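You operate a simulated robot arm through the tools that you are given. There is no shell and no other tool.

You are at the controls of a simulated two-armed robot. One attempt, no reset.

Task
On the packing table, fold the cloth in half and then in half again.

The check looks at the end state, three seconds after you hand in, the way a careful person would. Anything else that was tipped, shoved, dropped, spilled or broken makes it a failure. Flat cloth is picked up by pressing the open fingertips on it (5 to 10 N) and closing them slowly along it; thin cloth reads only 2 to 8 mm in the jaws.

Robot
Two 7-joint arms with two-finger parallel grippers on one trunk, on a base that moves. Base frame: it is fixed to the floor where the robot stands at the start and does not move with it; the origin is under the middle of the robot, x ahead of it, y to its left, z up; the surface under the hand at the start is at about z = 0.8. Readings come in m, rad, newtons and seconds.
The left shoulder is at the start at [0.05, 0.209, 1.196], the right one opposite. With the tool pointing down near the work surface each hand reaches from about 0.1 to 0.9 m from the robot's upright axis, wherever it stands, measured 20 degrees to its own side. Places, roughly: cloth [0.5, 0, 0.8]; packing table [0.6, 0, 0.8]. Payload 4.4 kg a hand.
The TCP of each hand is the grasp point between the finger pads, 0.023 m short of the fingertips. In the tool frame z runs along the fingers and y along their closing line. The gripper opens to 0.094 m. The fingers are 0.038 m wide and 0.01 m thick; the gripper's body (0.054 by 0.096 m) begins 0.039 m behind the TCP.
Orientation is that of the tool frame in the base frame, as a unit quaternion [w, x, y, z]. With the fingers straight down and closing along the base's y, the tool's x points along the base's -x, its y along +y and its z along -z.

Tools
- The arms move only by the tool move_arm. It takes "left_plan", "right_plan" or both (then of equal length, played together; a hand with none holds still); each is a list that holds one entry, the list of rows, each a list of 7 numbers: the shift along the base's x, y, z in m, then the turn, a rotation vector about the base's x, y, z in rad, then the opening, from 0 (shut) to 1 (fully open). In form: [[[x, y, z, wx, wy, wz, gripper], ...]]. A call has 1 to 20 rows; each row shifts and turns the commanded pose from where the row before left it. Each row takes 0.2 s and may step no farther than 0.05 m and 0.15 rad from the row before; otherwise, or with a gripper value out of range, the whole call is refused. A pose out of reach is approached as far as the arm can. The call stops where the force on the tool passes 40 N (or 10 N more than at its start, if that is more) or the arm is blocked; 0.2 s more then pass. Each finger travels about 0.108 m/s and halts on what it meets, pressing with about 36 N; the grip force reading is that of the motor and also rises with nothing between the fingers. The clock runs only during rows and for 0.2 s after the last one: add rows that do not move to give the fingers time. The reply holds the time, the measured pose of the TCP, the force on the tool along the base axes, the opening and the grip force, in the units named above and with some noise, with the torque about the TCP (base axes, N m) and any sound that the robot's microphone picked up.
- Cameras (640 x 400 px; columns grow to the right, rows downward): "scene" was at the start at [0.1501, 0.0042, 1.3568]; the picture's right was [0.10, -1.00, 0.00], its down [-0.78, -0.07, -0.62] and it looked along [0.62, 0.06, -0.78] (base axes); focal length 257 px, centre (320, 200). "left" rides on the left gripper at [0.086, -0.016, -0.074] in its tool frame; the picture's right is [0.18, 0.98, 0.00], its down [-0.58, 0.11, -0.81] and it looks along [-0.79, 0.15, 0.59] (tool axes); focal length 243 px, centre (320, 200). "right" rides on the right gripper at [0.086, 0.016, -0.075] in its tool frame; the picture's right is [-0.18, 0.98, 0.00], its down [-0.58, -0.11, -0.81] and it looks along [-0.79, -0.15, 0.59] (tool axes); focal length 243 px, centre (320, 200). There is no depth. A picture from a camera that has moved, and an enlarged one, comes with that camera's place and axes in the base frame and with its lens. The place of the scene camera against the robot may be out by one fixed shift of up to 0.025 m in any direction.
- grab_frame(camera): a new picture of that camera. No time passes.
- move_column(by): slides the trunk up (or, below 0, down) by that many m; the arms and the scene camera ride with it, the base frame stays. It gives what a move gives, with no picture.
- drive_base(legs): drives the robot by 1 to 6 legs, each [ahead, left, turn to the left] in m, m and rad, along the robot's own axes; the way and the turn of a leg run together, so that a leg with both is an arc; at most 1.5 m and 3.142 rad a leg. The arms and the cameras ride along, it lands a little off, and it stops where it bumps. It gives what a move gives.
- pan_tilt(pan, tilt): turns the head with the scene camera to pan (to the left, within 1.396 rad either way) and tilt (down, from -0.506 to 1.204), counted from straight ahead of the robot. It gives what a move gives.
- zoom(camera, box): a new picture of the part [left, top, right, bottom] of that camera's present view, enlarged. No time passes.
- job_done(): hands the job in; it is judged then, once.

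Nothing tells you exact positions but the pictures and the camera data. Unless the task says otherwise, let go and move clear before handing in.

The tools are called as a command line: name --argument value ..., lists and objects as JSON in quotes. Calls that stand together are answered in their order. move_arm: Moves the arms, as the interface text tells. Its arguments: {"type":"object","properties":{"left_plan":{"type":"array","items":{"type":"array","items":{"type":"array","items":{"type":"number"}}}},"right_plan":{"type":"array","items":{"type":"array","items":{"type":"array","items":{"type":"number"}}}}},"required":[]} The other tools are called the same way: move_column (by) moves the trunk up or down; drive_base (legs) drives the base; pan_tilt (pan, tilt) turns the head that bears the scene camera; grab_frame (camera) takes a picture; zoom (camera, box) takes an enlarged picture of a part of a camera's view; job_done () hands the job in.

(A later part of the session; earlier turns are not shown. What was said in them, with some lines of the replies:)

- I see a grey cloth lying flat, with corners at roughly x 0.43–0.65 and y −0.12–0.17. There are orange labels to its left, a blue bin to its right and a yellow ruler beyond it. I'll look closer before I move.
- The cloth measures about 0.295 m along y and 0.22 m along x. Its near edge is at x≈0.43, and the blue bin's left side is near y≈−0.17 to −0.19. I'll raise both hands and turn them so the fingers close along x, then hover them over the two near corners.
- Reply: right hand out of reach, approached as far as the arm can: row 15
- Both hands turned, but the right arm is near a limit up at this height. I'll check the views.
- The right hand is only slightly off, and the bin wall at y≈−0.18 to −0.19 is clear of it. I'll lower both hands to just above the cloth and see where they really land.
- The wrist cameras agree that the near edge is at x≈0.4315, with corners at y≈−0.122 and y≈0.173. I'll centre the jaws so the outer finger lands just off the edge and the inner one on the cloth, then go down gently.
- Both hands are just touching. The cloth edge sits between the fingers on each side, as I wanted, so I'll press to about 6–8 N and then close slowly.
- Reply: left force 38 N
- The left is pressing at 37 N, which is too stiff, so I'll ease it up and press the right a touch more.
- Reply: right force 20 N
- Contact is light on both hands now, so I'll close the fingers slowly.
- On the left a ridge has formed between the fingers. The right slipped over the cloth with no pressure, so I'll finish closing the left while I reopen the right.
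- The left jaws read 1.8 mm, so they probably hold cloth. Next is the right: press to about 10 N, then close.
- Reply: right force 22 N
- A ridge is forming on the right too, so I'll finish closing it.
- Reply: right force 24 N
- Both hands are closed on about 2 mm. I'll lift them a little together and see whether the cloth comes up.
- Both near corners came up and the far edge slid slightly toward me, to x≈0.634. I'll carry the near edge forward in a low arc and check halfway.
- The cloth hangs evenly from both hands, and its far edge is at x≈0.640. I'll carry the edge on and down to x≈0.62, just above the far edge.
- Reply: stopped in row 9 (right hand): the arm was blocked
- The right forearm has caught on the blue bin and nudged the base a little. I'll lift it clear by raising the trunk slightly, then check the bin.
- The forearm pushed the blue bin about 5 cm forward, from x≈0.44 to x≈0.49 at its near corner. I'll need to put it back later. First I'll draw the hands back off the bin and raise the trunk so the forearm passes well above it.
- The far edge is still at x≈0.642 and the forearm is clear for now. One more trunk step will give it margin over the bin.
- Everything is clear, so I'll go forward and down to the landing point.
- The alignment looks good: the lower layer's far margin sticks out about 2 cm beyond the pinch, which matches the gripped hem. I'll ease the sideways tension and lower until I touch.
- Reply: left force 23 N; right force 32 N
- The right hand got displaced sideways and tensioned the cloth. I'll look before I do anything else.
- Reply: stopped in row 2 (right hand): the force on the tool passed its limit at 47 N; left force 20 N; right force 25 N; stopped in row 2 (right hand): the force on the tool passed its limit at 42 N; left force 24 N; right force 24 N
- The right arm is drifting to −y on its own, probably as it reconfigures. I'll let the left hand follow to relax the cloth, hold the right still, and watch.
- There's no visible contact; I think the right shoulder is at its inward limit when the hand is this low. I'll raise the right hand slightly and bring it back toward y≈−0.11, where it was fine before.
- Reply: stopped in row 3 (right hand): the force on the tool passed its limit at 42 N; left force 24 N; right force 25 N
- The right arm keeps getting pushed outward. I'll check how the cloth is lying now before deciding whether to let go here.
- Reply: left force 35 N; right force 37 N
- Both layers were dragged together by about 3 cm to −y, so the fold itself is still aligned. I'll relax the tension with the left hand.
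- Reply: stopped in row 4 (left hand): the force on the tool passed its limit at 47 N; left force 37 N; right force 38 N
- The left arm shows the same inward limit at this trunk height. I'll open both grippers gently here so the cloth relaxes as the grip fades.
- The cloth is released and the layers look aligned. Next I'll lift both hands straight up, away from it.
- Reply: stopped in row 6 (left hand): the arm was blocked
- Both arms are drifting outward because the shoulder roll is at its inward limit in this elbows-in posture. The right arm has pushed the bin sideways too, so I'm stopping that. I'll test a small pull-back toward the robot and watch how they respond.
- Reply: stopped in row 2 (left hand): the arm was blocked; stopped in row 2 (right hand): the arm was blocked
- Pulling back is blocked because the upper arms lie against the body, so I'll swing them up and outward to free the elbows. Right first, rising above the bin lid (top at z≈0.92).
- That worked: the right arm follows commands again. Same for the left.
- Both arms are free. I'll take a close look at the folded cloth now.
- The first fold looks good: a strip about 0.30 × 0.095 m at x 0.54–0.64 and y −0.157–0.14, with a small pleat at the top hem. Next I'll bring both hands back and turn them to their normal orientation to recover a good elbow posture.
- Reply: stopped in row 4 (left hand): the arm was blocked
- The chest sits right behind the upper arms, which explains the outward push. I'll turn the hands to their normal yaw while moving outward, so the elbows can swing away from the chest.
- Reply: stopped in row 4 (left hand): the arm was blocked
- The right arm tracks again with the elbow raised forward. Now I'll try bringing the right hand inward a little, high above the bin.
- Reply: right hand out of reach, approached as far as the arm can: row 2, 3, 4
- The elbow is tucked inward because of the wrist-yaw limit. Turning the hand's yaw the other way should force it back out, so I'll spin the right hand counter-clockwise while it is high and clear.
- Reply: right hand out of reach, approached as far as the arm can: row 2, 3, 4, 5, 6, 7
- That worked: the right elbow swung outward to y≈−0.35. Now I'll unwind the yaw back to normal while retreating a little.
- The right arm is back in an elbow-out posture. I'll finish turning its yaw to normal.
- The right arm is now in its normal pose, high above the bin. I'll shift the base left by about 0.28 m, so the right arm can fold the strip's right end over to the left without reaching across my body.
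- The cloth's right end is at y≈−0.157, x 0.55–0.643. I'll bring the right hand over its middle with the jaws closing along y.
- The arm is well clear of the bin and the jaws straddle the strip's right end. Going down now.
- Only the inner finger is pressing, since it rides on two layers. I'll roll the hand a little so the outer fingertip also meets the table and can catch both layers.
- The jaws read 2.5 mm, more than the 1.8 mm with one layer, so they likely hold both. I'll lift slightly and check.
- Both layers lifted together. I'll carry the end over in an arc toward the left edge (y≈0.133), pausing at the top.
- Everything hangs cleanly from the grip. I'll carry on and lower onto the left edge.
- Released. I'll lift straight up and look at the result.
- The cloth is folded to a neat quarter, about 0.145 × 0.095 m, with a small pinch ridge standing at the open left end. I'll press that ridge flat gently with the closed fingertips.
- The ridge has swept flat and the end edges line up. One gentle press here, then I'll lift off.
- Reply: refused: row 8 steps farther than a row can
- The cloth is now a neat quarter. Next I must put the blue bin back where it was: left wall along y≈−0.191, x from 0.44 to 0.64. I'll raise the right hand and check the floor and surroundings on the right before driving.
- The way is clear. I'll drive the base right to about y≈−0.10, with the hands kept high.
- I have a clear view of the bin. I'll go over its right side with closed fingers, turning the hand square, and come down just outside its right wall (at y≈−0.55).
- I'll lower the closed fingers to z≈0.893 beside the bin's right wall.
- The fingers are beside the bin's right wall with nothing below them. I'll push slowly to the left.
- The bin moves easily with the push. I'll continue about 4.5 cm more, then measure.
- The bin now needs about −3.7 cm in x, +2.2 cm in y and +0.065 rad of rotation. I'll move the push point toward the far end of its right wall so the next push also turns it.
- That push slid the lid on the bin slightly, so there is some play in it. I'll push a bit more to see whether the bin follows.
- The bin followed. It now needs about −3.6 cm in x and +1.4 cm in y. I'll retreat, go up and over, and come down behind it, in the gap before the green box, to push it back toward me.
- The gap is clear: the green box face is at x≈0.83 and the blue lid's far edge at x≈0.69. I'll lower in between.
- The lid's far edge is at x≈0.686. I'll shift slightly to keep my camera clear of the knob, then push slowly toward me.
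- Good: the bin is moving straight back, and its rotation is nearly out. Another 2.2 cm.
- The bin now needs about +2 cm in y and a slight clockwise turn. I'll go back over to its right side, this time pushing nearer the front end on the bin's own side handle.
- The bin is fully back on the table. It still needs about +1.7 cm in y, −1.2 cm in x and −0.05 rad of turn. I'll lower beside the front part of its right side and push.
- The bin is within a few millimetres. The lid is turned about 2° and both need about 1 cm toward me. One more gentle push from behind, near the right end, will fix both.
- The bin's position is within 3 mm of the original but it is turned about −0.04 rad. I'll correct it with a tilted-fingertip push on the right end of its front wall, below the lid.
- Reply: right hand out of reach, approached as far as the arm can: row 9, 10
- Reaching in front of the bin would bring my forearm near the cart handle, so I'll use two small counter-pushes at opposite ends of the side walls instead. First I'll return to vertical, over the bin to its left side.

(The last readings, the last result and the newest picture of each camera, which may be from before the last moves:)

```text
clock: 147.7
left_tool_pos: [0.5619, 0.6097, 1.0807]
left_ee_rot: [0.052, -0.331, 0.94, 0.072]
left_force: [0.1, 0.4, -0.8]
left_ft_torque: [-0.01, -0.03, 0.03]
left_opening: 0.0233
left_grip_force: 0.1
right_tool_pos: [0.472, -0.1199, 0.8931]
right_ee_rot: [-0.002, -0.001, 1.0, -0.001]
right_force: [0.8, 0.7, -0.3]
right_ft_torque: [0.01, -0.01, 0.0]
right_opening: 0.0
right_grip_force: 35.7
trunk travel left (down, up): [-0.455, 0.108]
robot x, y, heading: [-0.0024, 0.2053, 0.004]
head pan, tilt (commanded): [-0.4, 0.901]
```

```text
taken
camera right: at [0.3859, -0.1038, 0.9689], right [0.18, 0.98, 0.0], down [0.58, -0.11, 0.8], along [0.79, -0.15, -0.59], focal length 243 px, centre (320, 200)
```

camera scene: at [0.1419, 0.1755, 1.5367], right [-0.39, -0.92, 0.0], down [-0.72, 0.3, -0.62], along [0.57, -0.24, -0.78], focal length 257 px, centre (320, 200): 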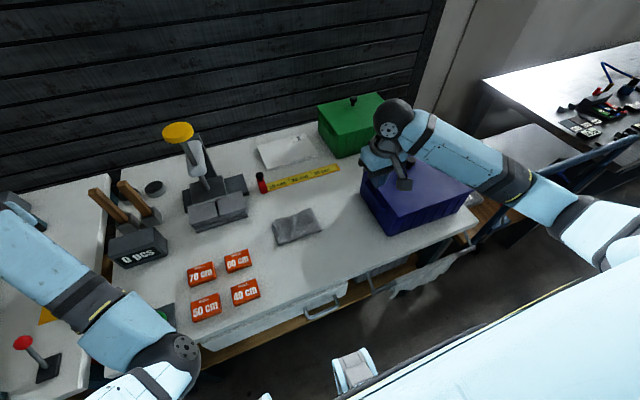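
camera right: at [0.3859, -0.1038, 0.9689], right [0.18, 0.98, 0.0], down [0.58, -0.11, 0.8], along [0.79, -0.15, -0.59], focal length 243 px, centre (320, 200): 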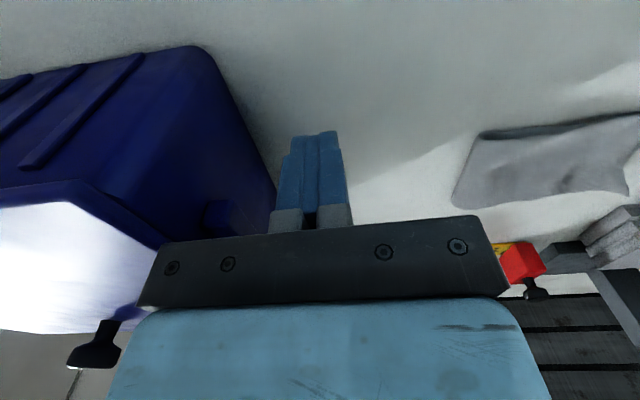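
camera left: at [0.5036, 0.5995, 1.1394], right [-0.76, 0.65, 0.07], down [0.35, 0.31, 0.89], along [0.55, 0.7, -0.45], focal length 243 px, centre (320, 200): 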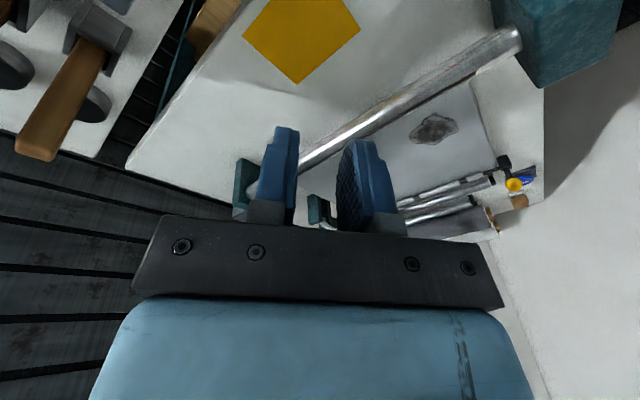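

Three views agree on a remaining turn of about −0.02 to −0.03 rad, with the left wall about 5 mm too far left. I'll make one small push to the right at the near end of the left side.

move_arm --right_plan '[[[0, -0.012, 0, 0, 0, 0, 0], [0, -0.012, 0, 0, 0, 0, 0], [0, -0.01, 0, 0, 0, 0, 0], [0, -0.004, 0, 0, 0, 0, 0], [0, -0.004, 0, 0, 0, 0, 0], [0, 0, 0, 0, 0, 0, 0]]]'

zoom --camera "scene" --box '[330, 140, 490, 260]'

grab_frame --camera "right"

```text
clock: 149.1
left_tool_pos: [0.5607, 0.609, 1.0799]
left_ee_rot: [0.05, -0.331, 0.939, 0.072]
left_force: [0.2, -0.4, -0.7]
left_ft_torque: [0.04, -0.01, -0.01]
left_opening: 0.0235
left_grip_force: 0.2
right_tool_pos: [0.4742, -0.1628, 0.8944]
right_ee_rot: [-0.002, -0.001, 1.0, 0.0]
right_force: [0.4, 2.5, 1.6]
right_ft_torque: [0.0, -0.02, 0.01]
right_opening: 0.0
right_grip_force: 35.8
trunk travel left (down, up): [-0.455, 0.108]
robot x, y, heading: [-0.0044, 0.2073, -0.0]
head pan, tilt (commanded): [-0.4, 0.901]
```

```text
3.33 times, centred on (410, 200) of scene
camera zoom: at [0.1416, 0.1753, 1.5367], right [-0.39, -0.92, 0.0], down [-0.72, 0.3, -0.62], along [0.57, -0.24, -0.78], focal length 858 px, centre (20, 200)
```

zoom: 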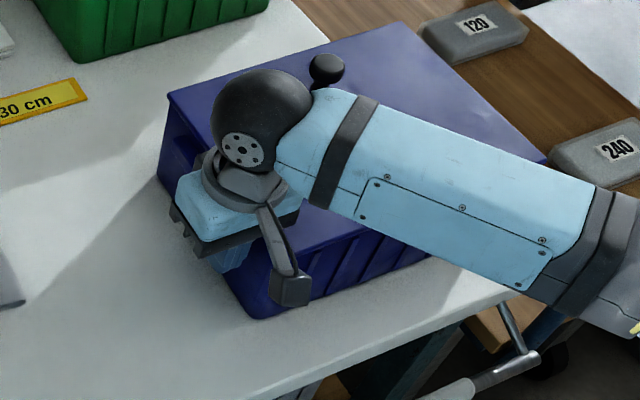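

```text
taken
camera right: at [0.3871, -0.1462, 0.9699], right [0.18, 0.98, 0.0], down [0.58, -0.11, 0.8], along [0.79, -0.15, -0.59], focal length 243 px, centre (320, 200)
```

right: 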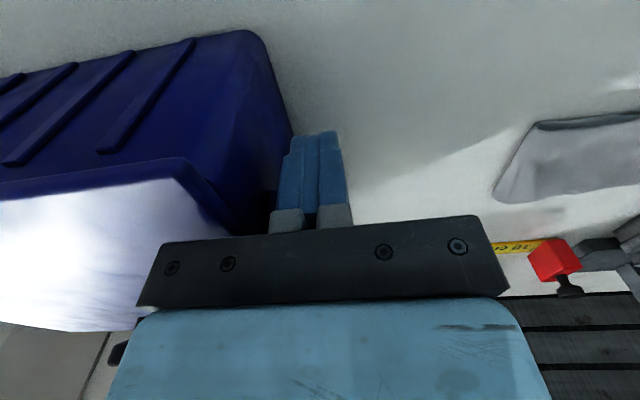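

move_arm --right_plan '[[[0, -0.004, 0, 0, 0, 0, 0], [0, -0.004, 0, 0, 0, 0, 0], [0, 0, 0, 0, 0, 0, 0], [0, 0.012, 0, 0, 0, 0, 0], [0, 0.02, 0, 0, 0, 0, 0], [0, 0.02, 0.02, 0, 0, 0, 0], [0, 0.02, 0.03, 0, 0, 0, 0], [0, 0.01, 0.04, 0, 0, 0, 0], [0, 0, 0.04, 0, 0, 0, 0]]]'

grab_frame --camera "right"

zoom --camera "right" --box '[100, 0, 420, 200]'

zoom --camera "scene" --box '[330, 140, 490, 260]'

```text
clock: 151.1
left_tool_pos: [0.5618, 0.609, 1.0799]
left_ee_rot: [0.051, -0.331, 0.939, 0.072]
left_force: [-0.3, 0.7, -0.2]
left_ft_torque: [0.0, 0.01, 0.02]
left_opening: 0.0232
left_grip_force: 0.1
right_tool_pos: [0.4721, -0.0867, 1.0256]
right_ee_rot: [-0.002, 0.0, 1.0, 0.0]
right_force: [0.2, -0.2, -0.2]
right_ft_torque: [-0.01, -0.03, 0.01]
right_opening: 0.0
right_grip_force: 36.5
trunk travel left (down, up): [-0.455, 0.108]
robot x, y, heading: [-0.0009, 0.208, 0.005]
head pan, tilt (commanded): [-0.4, 0.901]
```

```text
taken
camera right: at [0.3847, -0.0704, 1.1002], right [0.18, 0.98, 0.0], down [0.58, -0.11, 0.8], along [0.79, -0.15, -0.59], focal length 243 px, centre (320, 200)
```

right: 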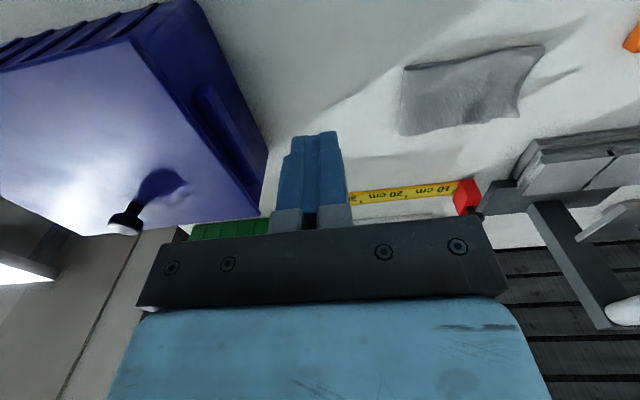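

```text
2.00 times, centred on (260, 100) of right
camera zoom: at [0.3847, -0.0704, 1.1002], right [0.18, 0.98, 0.0], down [0.58, -0.11, 0.8], along [0.79, -0.15, -0.59], focal length 485 px, centre (440, 400)
```

zoom: 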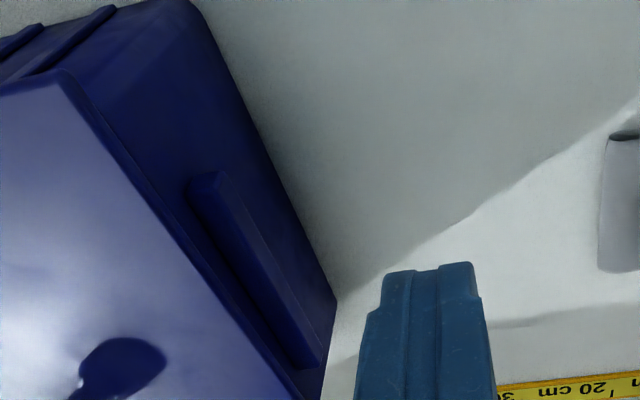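

```text
3.33 times, centred on (410, 200) of scene
camera zoom: at [0.1415, 0.1753, 1.5366], right [-0.39, -0.92, 0.0], down [-0.72, 0.3, -0.62], along [0.57, -0.24, -0.78], focal length 858 px, centre (20, 200)
```

zoom: 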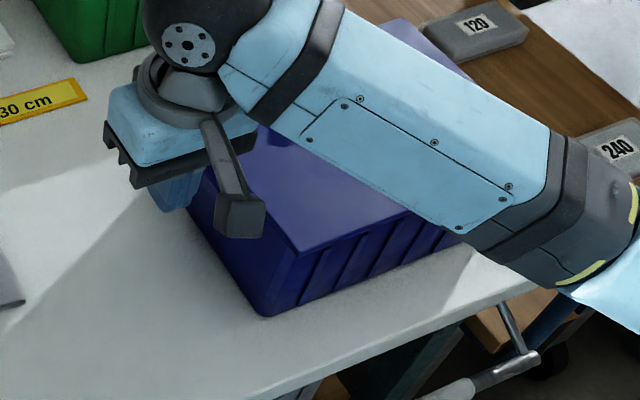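

I'll go back to my start position and bring the right camera to its exact starting pose, so I can compare the bin against the very first picture pixel by pixel.

move_arm --right_plan '[[[-0.02, 0, 0.04, 0, 0, 0, 0], [-0.02, 0, 0.04, 0, 0, 0, 0], [-0.02, 0, 0, 0, 0, 0, 0]]]'

drive_base --legs '[[0, -0.206, 0]]'

grab_frame --camera "scene"

```text
clock: 151.9
left_tool_pos: [0.5601, 0.6072, 1.0796]
left_ee_rot: [0.051, -0.331, 0.939, 0.072]
left_force: [0.2, 0.0, -0.2]
left_ft_torque: [-0.02, -0.02, 0.02]
left_opening: 0.0234
left_grip_force: 0.1
right_tool_pos: [0.4135, -0.0882, 1.1044]
right_ee_rot: [-0.001, -0.001, 1.0, -0.001]
right_force: [-0.1, -1.0, 0.2]
right_ft_torque: [-0.01, -0.03, 0.0]
right_opening: 0.0001
right_grip_force: 35.6
trunk travel left (down, up): [-0.455, 0.108]
robot x, y, heading: [-0.0056, 0.2098, 0.002]
head pan, tilt (commanded): [-0.4, 0.901]
```

```text
clock: 154.3
left_tool_pos: [0.5605, 0.4092, 1.0802]
left_ee_rot: [0.051, -0.333, 0.939, 0.072]
left_force: [0.1, 0.2, -0.4]
left_ft_torque: [0.02, 0.01, -0.03]
left_opening: 0.0236
left_grip_force: 0.2
right_tool_pos: [0.4149, -0.2894, 1.1046]
right_ee_rot: [-0.002, -0.002, 1.0, 0.0]
right_force: [0.4, 0.0, 0.1]
right_ft_torque: [0.04, -0.01, 0.01]
right_opening: 0.0001
right_grip_force: 35.8
trunk travel left (down, up): [-0.455, 0.108]
robot x, y, heading: [0.0013, 0.0066, 0.006]
head pan, tilt (commanded): [-0.4, 0.901]
```

```text
taken
camera scene: at [0.1424, -0.0261, 1.5367], right [-0.38, -0.92, 0.0], down [-0.72, 0.3, -0.62], along [0.57, -0.24, -0.78], focal length 257 px, centre (320, 200)
```

scene: 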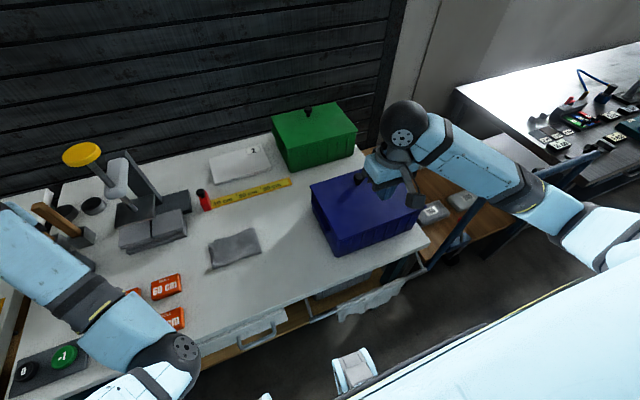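

move_arm --right_plan '[[[-0.006, 0.04, 0, 0, 0.004, -0.003, 0], [-0.006, 0.04, 0, 0, 0, -0.003, 0], [-0.0055, 0.0385, 0, 0, 0, 0, 0], [0, 0, -0.034, 0, 0, 0, 0], [0, 0, -0.034, 0, 0, 0, 0], [0, 0, -0.034, 0, 0, 0, 0], [0, 0, -0.034, 0, 0, 0, 0], [0, 0, -0.026, 0, 0, 0, 0], [0, 0, 0, 0, 0, 0, 0]]]'

grab_frame --camera "right"

zoom --camera "right" --box '[200, 0, 640, 275]'

```text
clock: 156.3
left_tool_pos: [0.5597, 0.4094, 1.081]
left_ee_rot: [0.05, -0.333, 0.939, 0.072]
left_force: [-0.7, -0.8, 0.3]
left_ft_torque: [0.02, 0.04, 0.0]
left_opening: 0.0234
left_grip_force: 0.1
right_tool_pos: [0.3978, -0.1719, 0.9401]
right_ee_rot: [-0.003, 0.001, 1.0, 0.0]
right_force: [0.6, 0.5, 0.0]
right_ft_torque: [-0.02, 0.04, 0.05]
right_opening: 0.0001
right_grip_force: 35.3
trunk travel left (down, up): [-0.455, 0.108]
robot x, y, heading: [0.0049, 0.0076, 0.005]
head pan, tilt (commanded): [-0.4, 0.901]
```

```text
taken
camera right: at [0.3102, -0.1555, 1.0164], right [0.19, 0.98, 0.0], down [0.59, -0.11, 0.8], along [0.79, -0.15, -0.6], focal length 243 px, centre (320, 200)
```

right: 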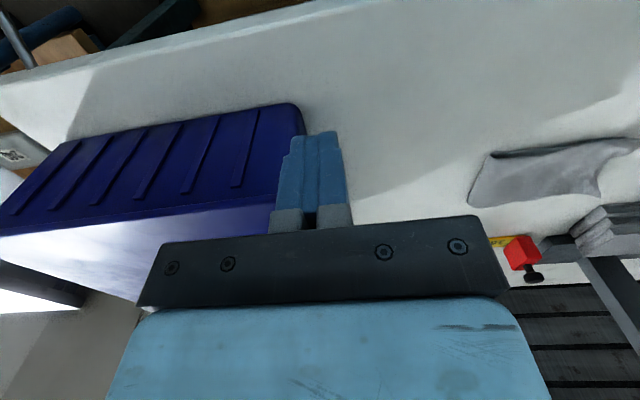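

```text
1.45 times, centred on (420, 138) of right
camera zoom: at [0.3102, -0.1555, 1.0164], right [0.19, 0.98, 0.0], down [0.59, -0.11, 0.8], along [0.79, -0.15, -0.6], focal length 353 px, centre (174, 291)
```

zoom: 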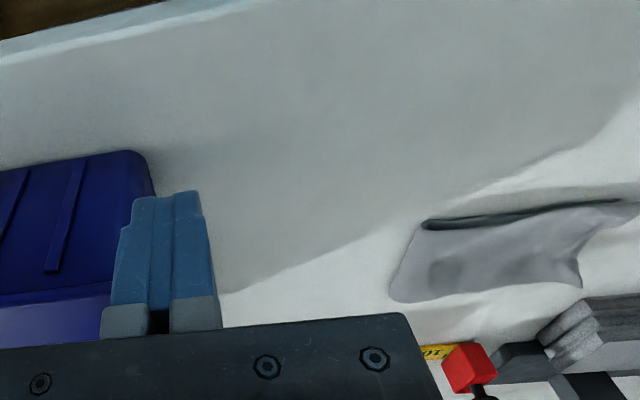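

Pixel comparison with the first picture shows the bin's rotation is right, but it sits about 1.1 cm too far to the right. One last straight push to the left, at the middle of its right handle.

move_arm --right_plan '[[[0, 0, 0.04, 0, 0, 0, 0], [0, 0, 0.045, 0, 0, 0, 0], [0, 0, 0.045, 0, 0, 0, 0], [0.0142, -0.038, 0, 0, 0, 0, 0], [0.0142, -0.038, 0, 0, 0, 0, 0], [0.0142, -0.038, 0, 0, 0, 0, 0], [0.0142, -0.038, 0, 0, 0, 0, 0], [0.0142, -0.038, 0, 0, 0, 0, 0], [0.0142, -0.038, 0, 0, 0, 0, 0], [0.0142, -0.038, 0, 0, 0, 0, 0], [0.0142, -0.038, 0, 0, 0, 0, 0], [0.0142, -0.038, 0, 0, 0, 0, 0], [0.0142, -0.038, 0, 0, 0, 0, 0], [0, 0, 0, 0, 0, 0, 0]]]'

grab_frame --camera "scene"

grab_frame --camera "right"

```text
clock: 159.3
left_tool_pos: [0.5591, 0.4093, 1.0793]
left_ee_rot: [0.051, -0.333, 0.939, 0.072]
left_force: [0.0, 0.2, -0.5]
left_ft_torque: [0.0, -0.02, 0.01]
left_opening: 0.0233
left_grip_force: 0.1
right_tool_pos: [0.5426, -0.5516, 1.0734]
right_ee_rot: [-0.004, 0.001, 1.0, 0.0]
right_force: [0.0, 0.2, 0.5]
right_ft_torque: [0.01, 0.01, 0.01]
right_opening: 0.0
right_grip_force: 35.9
trunk travel left (down, up): [-0.455, 0.108]
robot x, y, heading: [0.0023, 0.0089, 0.005]
head pan, tilt (commanded): [-0.4, 0.901]
```

```text
taken
camera scene: at [0.1421, -0.0257, 1.5367], right [-0.38, -0.92, 0.0], down [-0.72, 0.3, -0.62], along [0.57, -0.24, -0.78], focal length 257 px, centre (320, 200)
```

scene: 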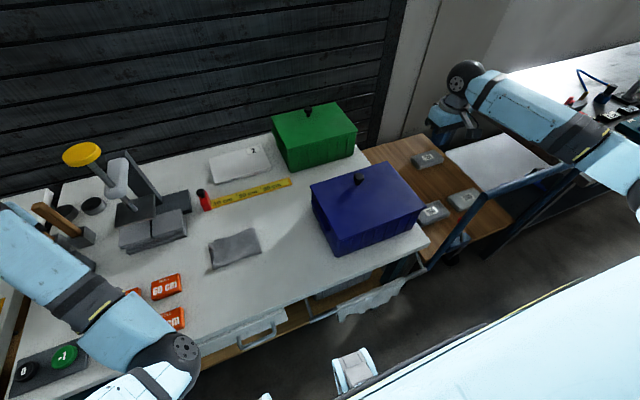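

```text
taken
camera right: at [0.4553, -0.5355, 1.1486], right [0.19, 0.98, 0.0], down [0.59, -0.11, 0.8], along [0.79, -0.15, -0.6], focal length 243 px, centre (320, 200)
```

right: 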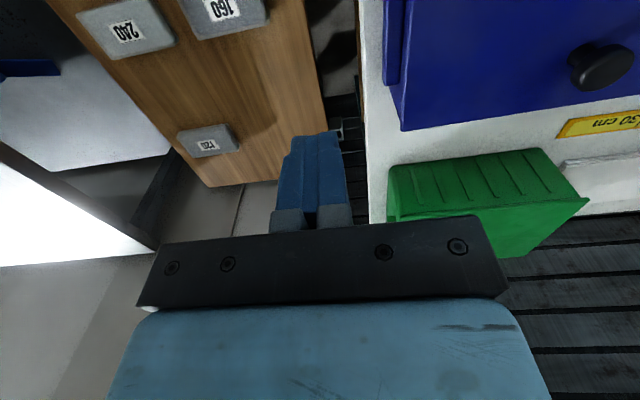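

move_arm --right_plan '[[[0, 0, -0.036, 0, 0, 0, 0], [0, 0, -0.036, 0, 0, 0, 0], [0, 0, -0.036, 0, 0, 0, 0], [0, 0, -0.036, 0, 0, 0, 0], [0, 0, -0.036, 0, 0, 0, 0], [0, 0.012, 0, 0, 0, 0, 0], [0, 0.012, 0, 0, 0, 0, 0], [0, 0.012, 0, 0, 0, 0, 0], [0, 0.005, 0, 0, 0, 0, 0], [0, 0, 0, 0, 0, 0, 0]]]'

zoom --camera "scene" --box '[300, 150, 460, 270]'

```text
clock: 161.5
left_tool_pos: [0.5607, 0.4083, 1.0808]
left_ee_rot: [0.05, -0.332, 0.939, 0.072]
left_force: [1.1, -0.1, -0.1]
left_ft_torque: [0.05, 0.0, -0.02]
left_opening: 0.0236
left_grip_force: 0.0
right_tool_pos: [0.5396, -0.5093, 0.8933]
right_ee_rot: [-0.004, 0.001, 1.0, 0.001]
right_force: [-0.3, 0.7, 0.0]
right_ft_torque: [0.02, 0.03, 0.04]
right_opening: 0.0
right_grip_force: 36.5
trunk travel left (down, up): [-0.455, 0.108]
robot x, y, heading: [-0.0039, 0.007, 0.005]
head pan, tilt (commanded): [-0.4, 0.901]
```

```text
3.33 times, centred on (380, 210) of scene
camera zoom: at [0.1424, -0.0262, 1.5367], right [-0.38, -0.92, 0.0], down [-0.72, 0.3, -0.62], along [0.57, -0.24, -0.78], focal length 858 px, centre (120, 167)
```

zoom: 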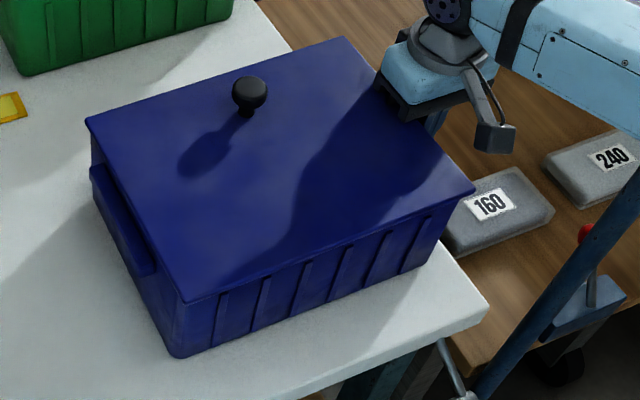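

move_arm --right_plan '[[[0, 0.004, 0, 0, 0, 0, 0], [0, 0.004, 0, 0, 0, 0, 0], [0, 0, 0, 0, 0, 0, 0]]]'

zoom --camera "scene" --box '[300, 150, 460, 270]'

```text
clock: 162.3
left_tool_pos: [0.5618, 0.4099, 1.0802]
left_ee_rot: [0.051, -0.332, 0.939, 0.072]
left_force: [0.0, 0.5, -1.0]
left_ft_torque: [-0.02, -0.01, 0.02]
left_opening: 0.0235
left_grip_force: 0.0
right_tool_pos: [0.5399, -0.5013, 0.8921]
right_ee_rot: [-0.004, 0.001, 1.0, 0.0]
right_force: [0.2, -3.0, 1.2]
right_ft_torque: [0.06, 0.0, -0.01]
right_opening: 0.0
right_grip_force: 36.2
trunk travel left (down, up): [-0.455, 0.108]
robot x, y, heading: [-0.0024, 0.0065, 0.003]
head pan, tilt (commanded): [-0.4, 0.901]
```

```text
3.33 times, centred on (380, 210) of scene
camera zoom: at [0.1422, -0.0264, 1.5367], right [-0.38, -0.92, 0.0], down [-0.72, 0.3, -0.62], along [0.57, -0.24, -0.78], focal length 858 px, centre (120, 167)
```

zoom: 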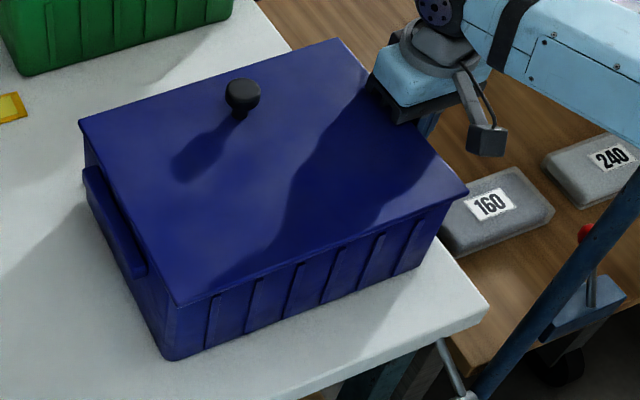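

move_arm --right_plan '[[[0, 0.0045, 0, 0, 0, 0, 0], [0, 0, 0, 0, 0, 0, 0], [0, -0.012, 0, 0, 0, 0, 0], [0, -0.02, 0.005, 0, 0, 0, 0], [0, -0.01, 0.035, 0, 0, 0, 0], [0, 0, 0.045, 0, 0, 0, 0], [0, 0, 0.045, 0, 0, 0, 0], [0, 0, 0.045, 0, 0, 0, 0], [-0.0142, 0.038, 0, 0, 0, 0, 0], [-0.0142, 0.038, 0, 0, 0, 0, 0], [-0.0142, 0.038, 0, 0, 0, 0, 0], [-0.0142, 0.038, 0, 0, 0, 0, 0], [-0.0142, 0.038, 0, 0, 0, 0, 0], [-0.0142, 0.038, 0, 0, 0, 0, 0], [-0.0142, 0.038, 0, 0, 0, 0, 0], [-0.0142, 0.038, 0, 0, 0, 0, 0], [-0.0142, 0.038, 0, 0, 0, 0, 0], [-0.0142, 0.025, 0, 0, 0, 0, 0]]]'

```text
clock: 166.1
left_tool_pos: [0.5605, 0.4094, 1.0811]
left_ee_rot: [0.05, -0.333, 0.939, 0.072]
left_force: [0.1, -0.1, -0.2]
left_ft_torque: [0.0, -0.02, 0.03]
left_opening: 0.0234
left_grip_force: 0.0
right_tool_pos: [0.3974, -0.1711, 1.0676]
right_ee_rot: [-0.003, 0.001, 1.0, 0.0]
right_force: [0.5, 0.1, 0.5]
right_ft_torque: [-0.02, -0.03, 0.04]
right_opening: 0.0001
right_grip_force: 36.0
trunk travel left (down, up): [-0.455, 0.108]
robot x, y, heading: [-0.0005, 0.0065, 0.005]
head pan, tilt (commanded): [-0.4, 0.901]
```

move_arm --right_plan '[[[0, 0, 0, 0, 0, 0, 0.6], [0, 0, -0.02, 0, 0, 0, 1], [0, 0, -0.035, 0, 0, 0, 1], [0, 0, -0.035, 0, 0, 0, 1], [0, 0, -0.035, 0, 0, 0, 1], [0, 0, 0, 0, 0, 0, 1]]]'

grab_frame --camera "right"

zoom --camera "right" --box '[200, 0, 640, 275]'

```text
clock: 167.5
left_tool_pos: [0.5603, 0.4097, 1.0808]
left_ee_rot: [0.051, -0.333, 0.939, 0.072]
left_force: [0.2, 0.8, -0.6]
left_ft_torque: [-0.02, 0.01, 0.02]
left_opening: 0.0236
left_grip_force: 0.0
right_tool_pos: [0.3969, -0.1704, 0.943]
right_ee_rot: [-0.004, 0.001, 1.0, 0.0]
right_force: [-0.5, 0.1, -0.3]
right_ft_torque: [0.0, -0.01, 0.0]
right_opening: 0.0939
right_grip_force: 0.1
trunk travel left (down, up): [-0.455, 0.108]
robot x, y, heading: [-0.0009, 0.003, 0.006]
head pan, tilt (commanded): [-0.4, 0.901]
```

```text
taken
camera right: at [0.3107, -0.1541, 1.0178], right [0.19, 0.98, 0.0], down [0.59, -0.11, 0.8], along [0.79, -0.15, -0.6], focal length 243 px, centre (320, 200)
```

right: 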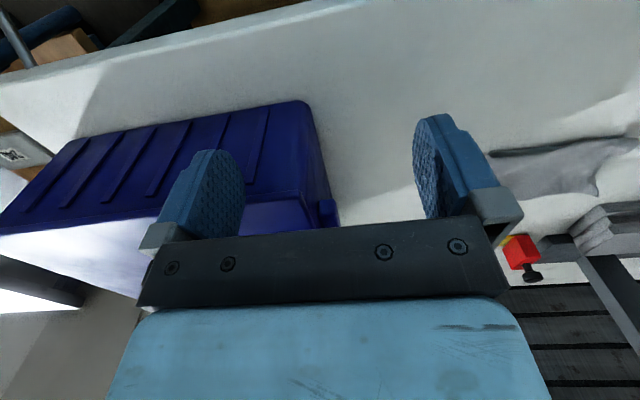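

```text
1.45 times, centred on (420, 138) of right
camera zoom: at [0.3107, -0.1541, 1.0178], right [0.19, 0.98, 0.0], down [0.59, -0.11, 0.8], along [0.79, -0.15, -0.6], focal length 353 px, centre (174, 291)
```

zoom: 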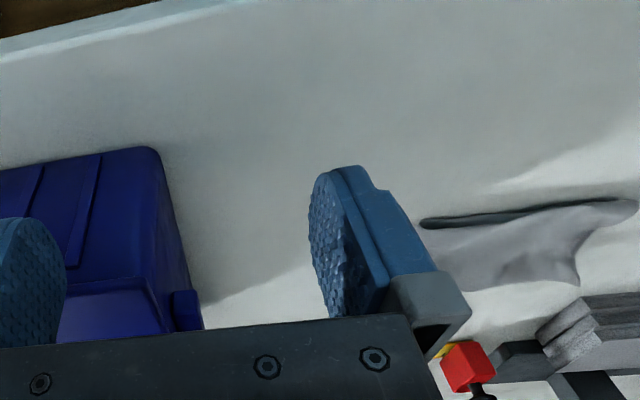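

The bin now matches its starting picture to within about 3 mm. Next I'll raise the right hand clear and check that the press, labels and other items are undisturbed.

move_arm --right_plan '[[[-0.01, 0, 0.04, 0, 0, 0, 1], [-0.01, 0, 0.04, 0, 0, 0, 1], [0, 0, 0.04, 0, 0, 0, 1], [0, 0, 0.02, 0, 0, 0, 1]]]'

pan_tilt --pan 0.096 --tilt 0.899

grab_frame --camera "scene"

zoom --camera "scene" --box '[80, 90, 400, 290]'

```text
clock: 168.5
left_tool_pos: [0.5603, 0.4094, 1.0798]
left_ee_rot: [0.051, -0.333, 0.939, 0.072]
left_force: [-0.2, 0.6, -0.1]
left_ft_torque: [-0.04, 0.0, 0.03]
left_opening: 0.0236
left_grip_force: 0.1
right_tool_pos: [0.3757, -0.1701, 1.0827]
right_ee_rot: [-0.004, 0.0, 1.0, 0.001]
right_force: [0.0, -0.9, -0.2]
right_ft_torque: [0.01, 0.01, -0.04]
right_opening: 0.0941
right_grip_force: 0.1
trunk travel left (down, up): [-0.455, 0.108]
robot x, y, heading: [-0.005, 0.0043, 0.004]
head pan, tilt (commanded): [-0.4, 0.901]
```

```text
clock: 169.4
left_tool_pos: [0.56, 0.4093, 1.0807]
left_ee_rot: [0.05, -0.332, 0.939, 0.073]
left_force: [0.6, 0.0, 0.8]
left_ft_torque: [-0.02, -0.01, 0.0]
left_opening: 0.0236
left_grip_force: 0.0
right_tool_pos: [0.378, -0.1708, 1.0834]
right_ee_rot: [-0.004, 0.001, 1.0, 0.0]
right_force: [-0.5, 0.1, 0.1]
right_ft_torque: [0.0, -0.01, -0.01]
right_opening: 0.094
right_grip_force: 0.0
trunk travel left (down, up): [-0.455, 0.108]
robot x, y, heading: [-0.0017, 0.0053, 0.011]
head pan, tilt (commanded): [0.096, 0.899]
```

```text
taken
camera scene: at [0.1479, 0.0105, 1.5368], right [0.1, -0.99, 0.0], down [-0.78, -0.08, -0.62], along [0.62, 0.06, -0.78], focal length 257 px, centre (320, 200)
```

scene: 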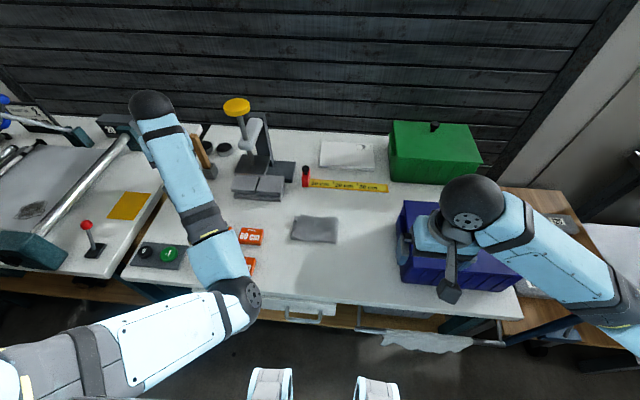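

```text
2.00 times, centred on (240, 190) of scene
camera zoom: at [0.1479, 0.0105, 1.5368], right [0.1, -0.99, 0.0], down [-0.78, -0.08, -0.62], along [0.62, 0.06, -0.78], focal length 515 px, centre (480, 220)
```

zoom: 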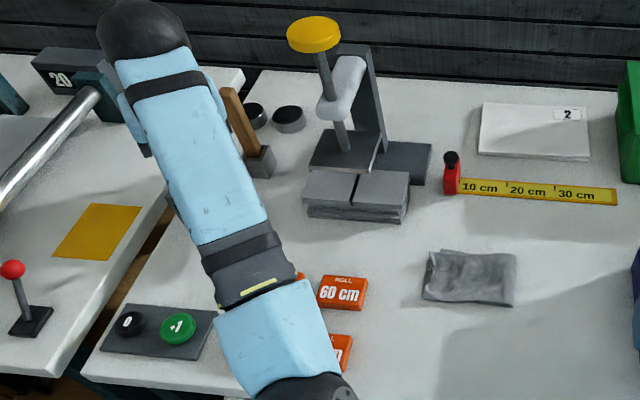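

All the other items look undisturbed. A last close look at the cloth.

zoom --camera "scene" --box '[270, 200, 366, 260]'

zoom --camera "right" --box '[320, 0, 640, 200]'

zoom --camera "scene" --box '[370, 110, 610, 310]'

```text
6.67 times, centred on (318, 230) of scene
camera zoom: at [0.1479, 0.0105, 1.5368], right [0.1, -0.99, 0.0], down [-0.78, -0.08, -0.62], along [0.62, 0.06, -0.78], focal length 1716 px, centre (333, 0)
```

zoom: 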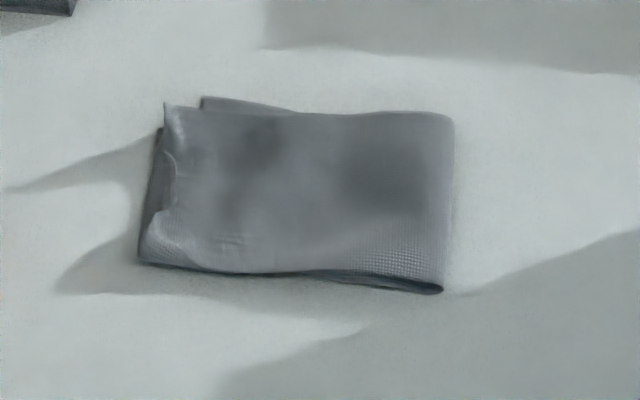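

```text
2.00 times, centred on (480, 100) of right
camera zoom: at [0.2903, -0.154, 1.1579], right [0.19, 0.98, 0.0], down [0.59, -0.11, 0.8], along [0.79, -0.15, -0.6], focal length 485 px, centre (0, 400)
```

zoom: 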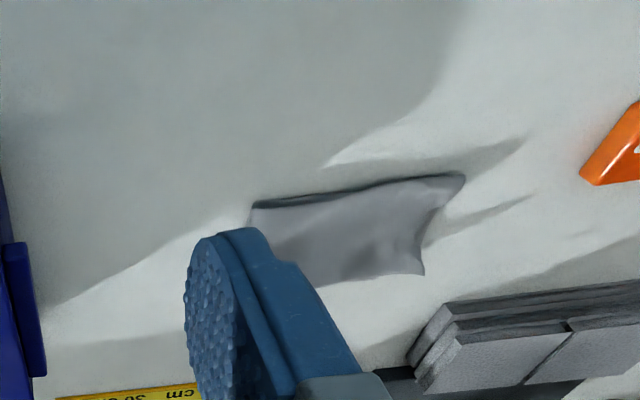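

```text
2.00 times, centred on (490, 210) of scene
camera zoom: at [0.1479, 0.0105, 1.5368], right [0.1, -0.99, 0.0], down [-0.78, -0.08, -0.62], along [0.62, 0.06, -0.78], focal length 515 px, centre (-20, 180)
```

zoom: 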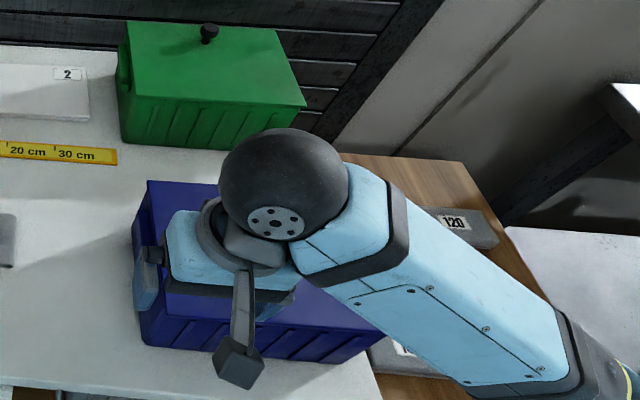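

The cloth is folded to a quarter and lies flat. The bin is back in its place, the other items look undisturbed, and both hands are empty and clear, so I'm handing in.

job_done

```text
The job is handed in.
```

I folded the cloth in half and then in half again. It lies as a quarter of about 0.145 × 0.095 m on the packing table, and both hands are empty and clear. The job is handed in; I haven't seen the verdict.

- **Blue bin was shoved:** during the first fold my right forearm and hand pushed the blue bin about 5 cm forward and 7 cm to the right. I pushed it back, and from the starting camera pose it matches the first picture to within about 3 mm. Its lid is loose and may sit a few millimetres off.
- **Cloth moved and is not perfectly even:** it got dragged about 3 cm to the right during the first fold. The first fold is about 1.5 cm off centre, with a small pleat now hidden inside. At the open end the top layers stop up to 1 cm short of the bottom ones.
- **Other items:** the press, labels, ruler, bottle, green box and slabs looked undisturbed in the last pictures.
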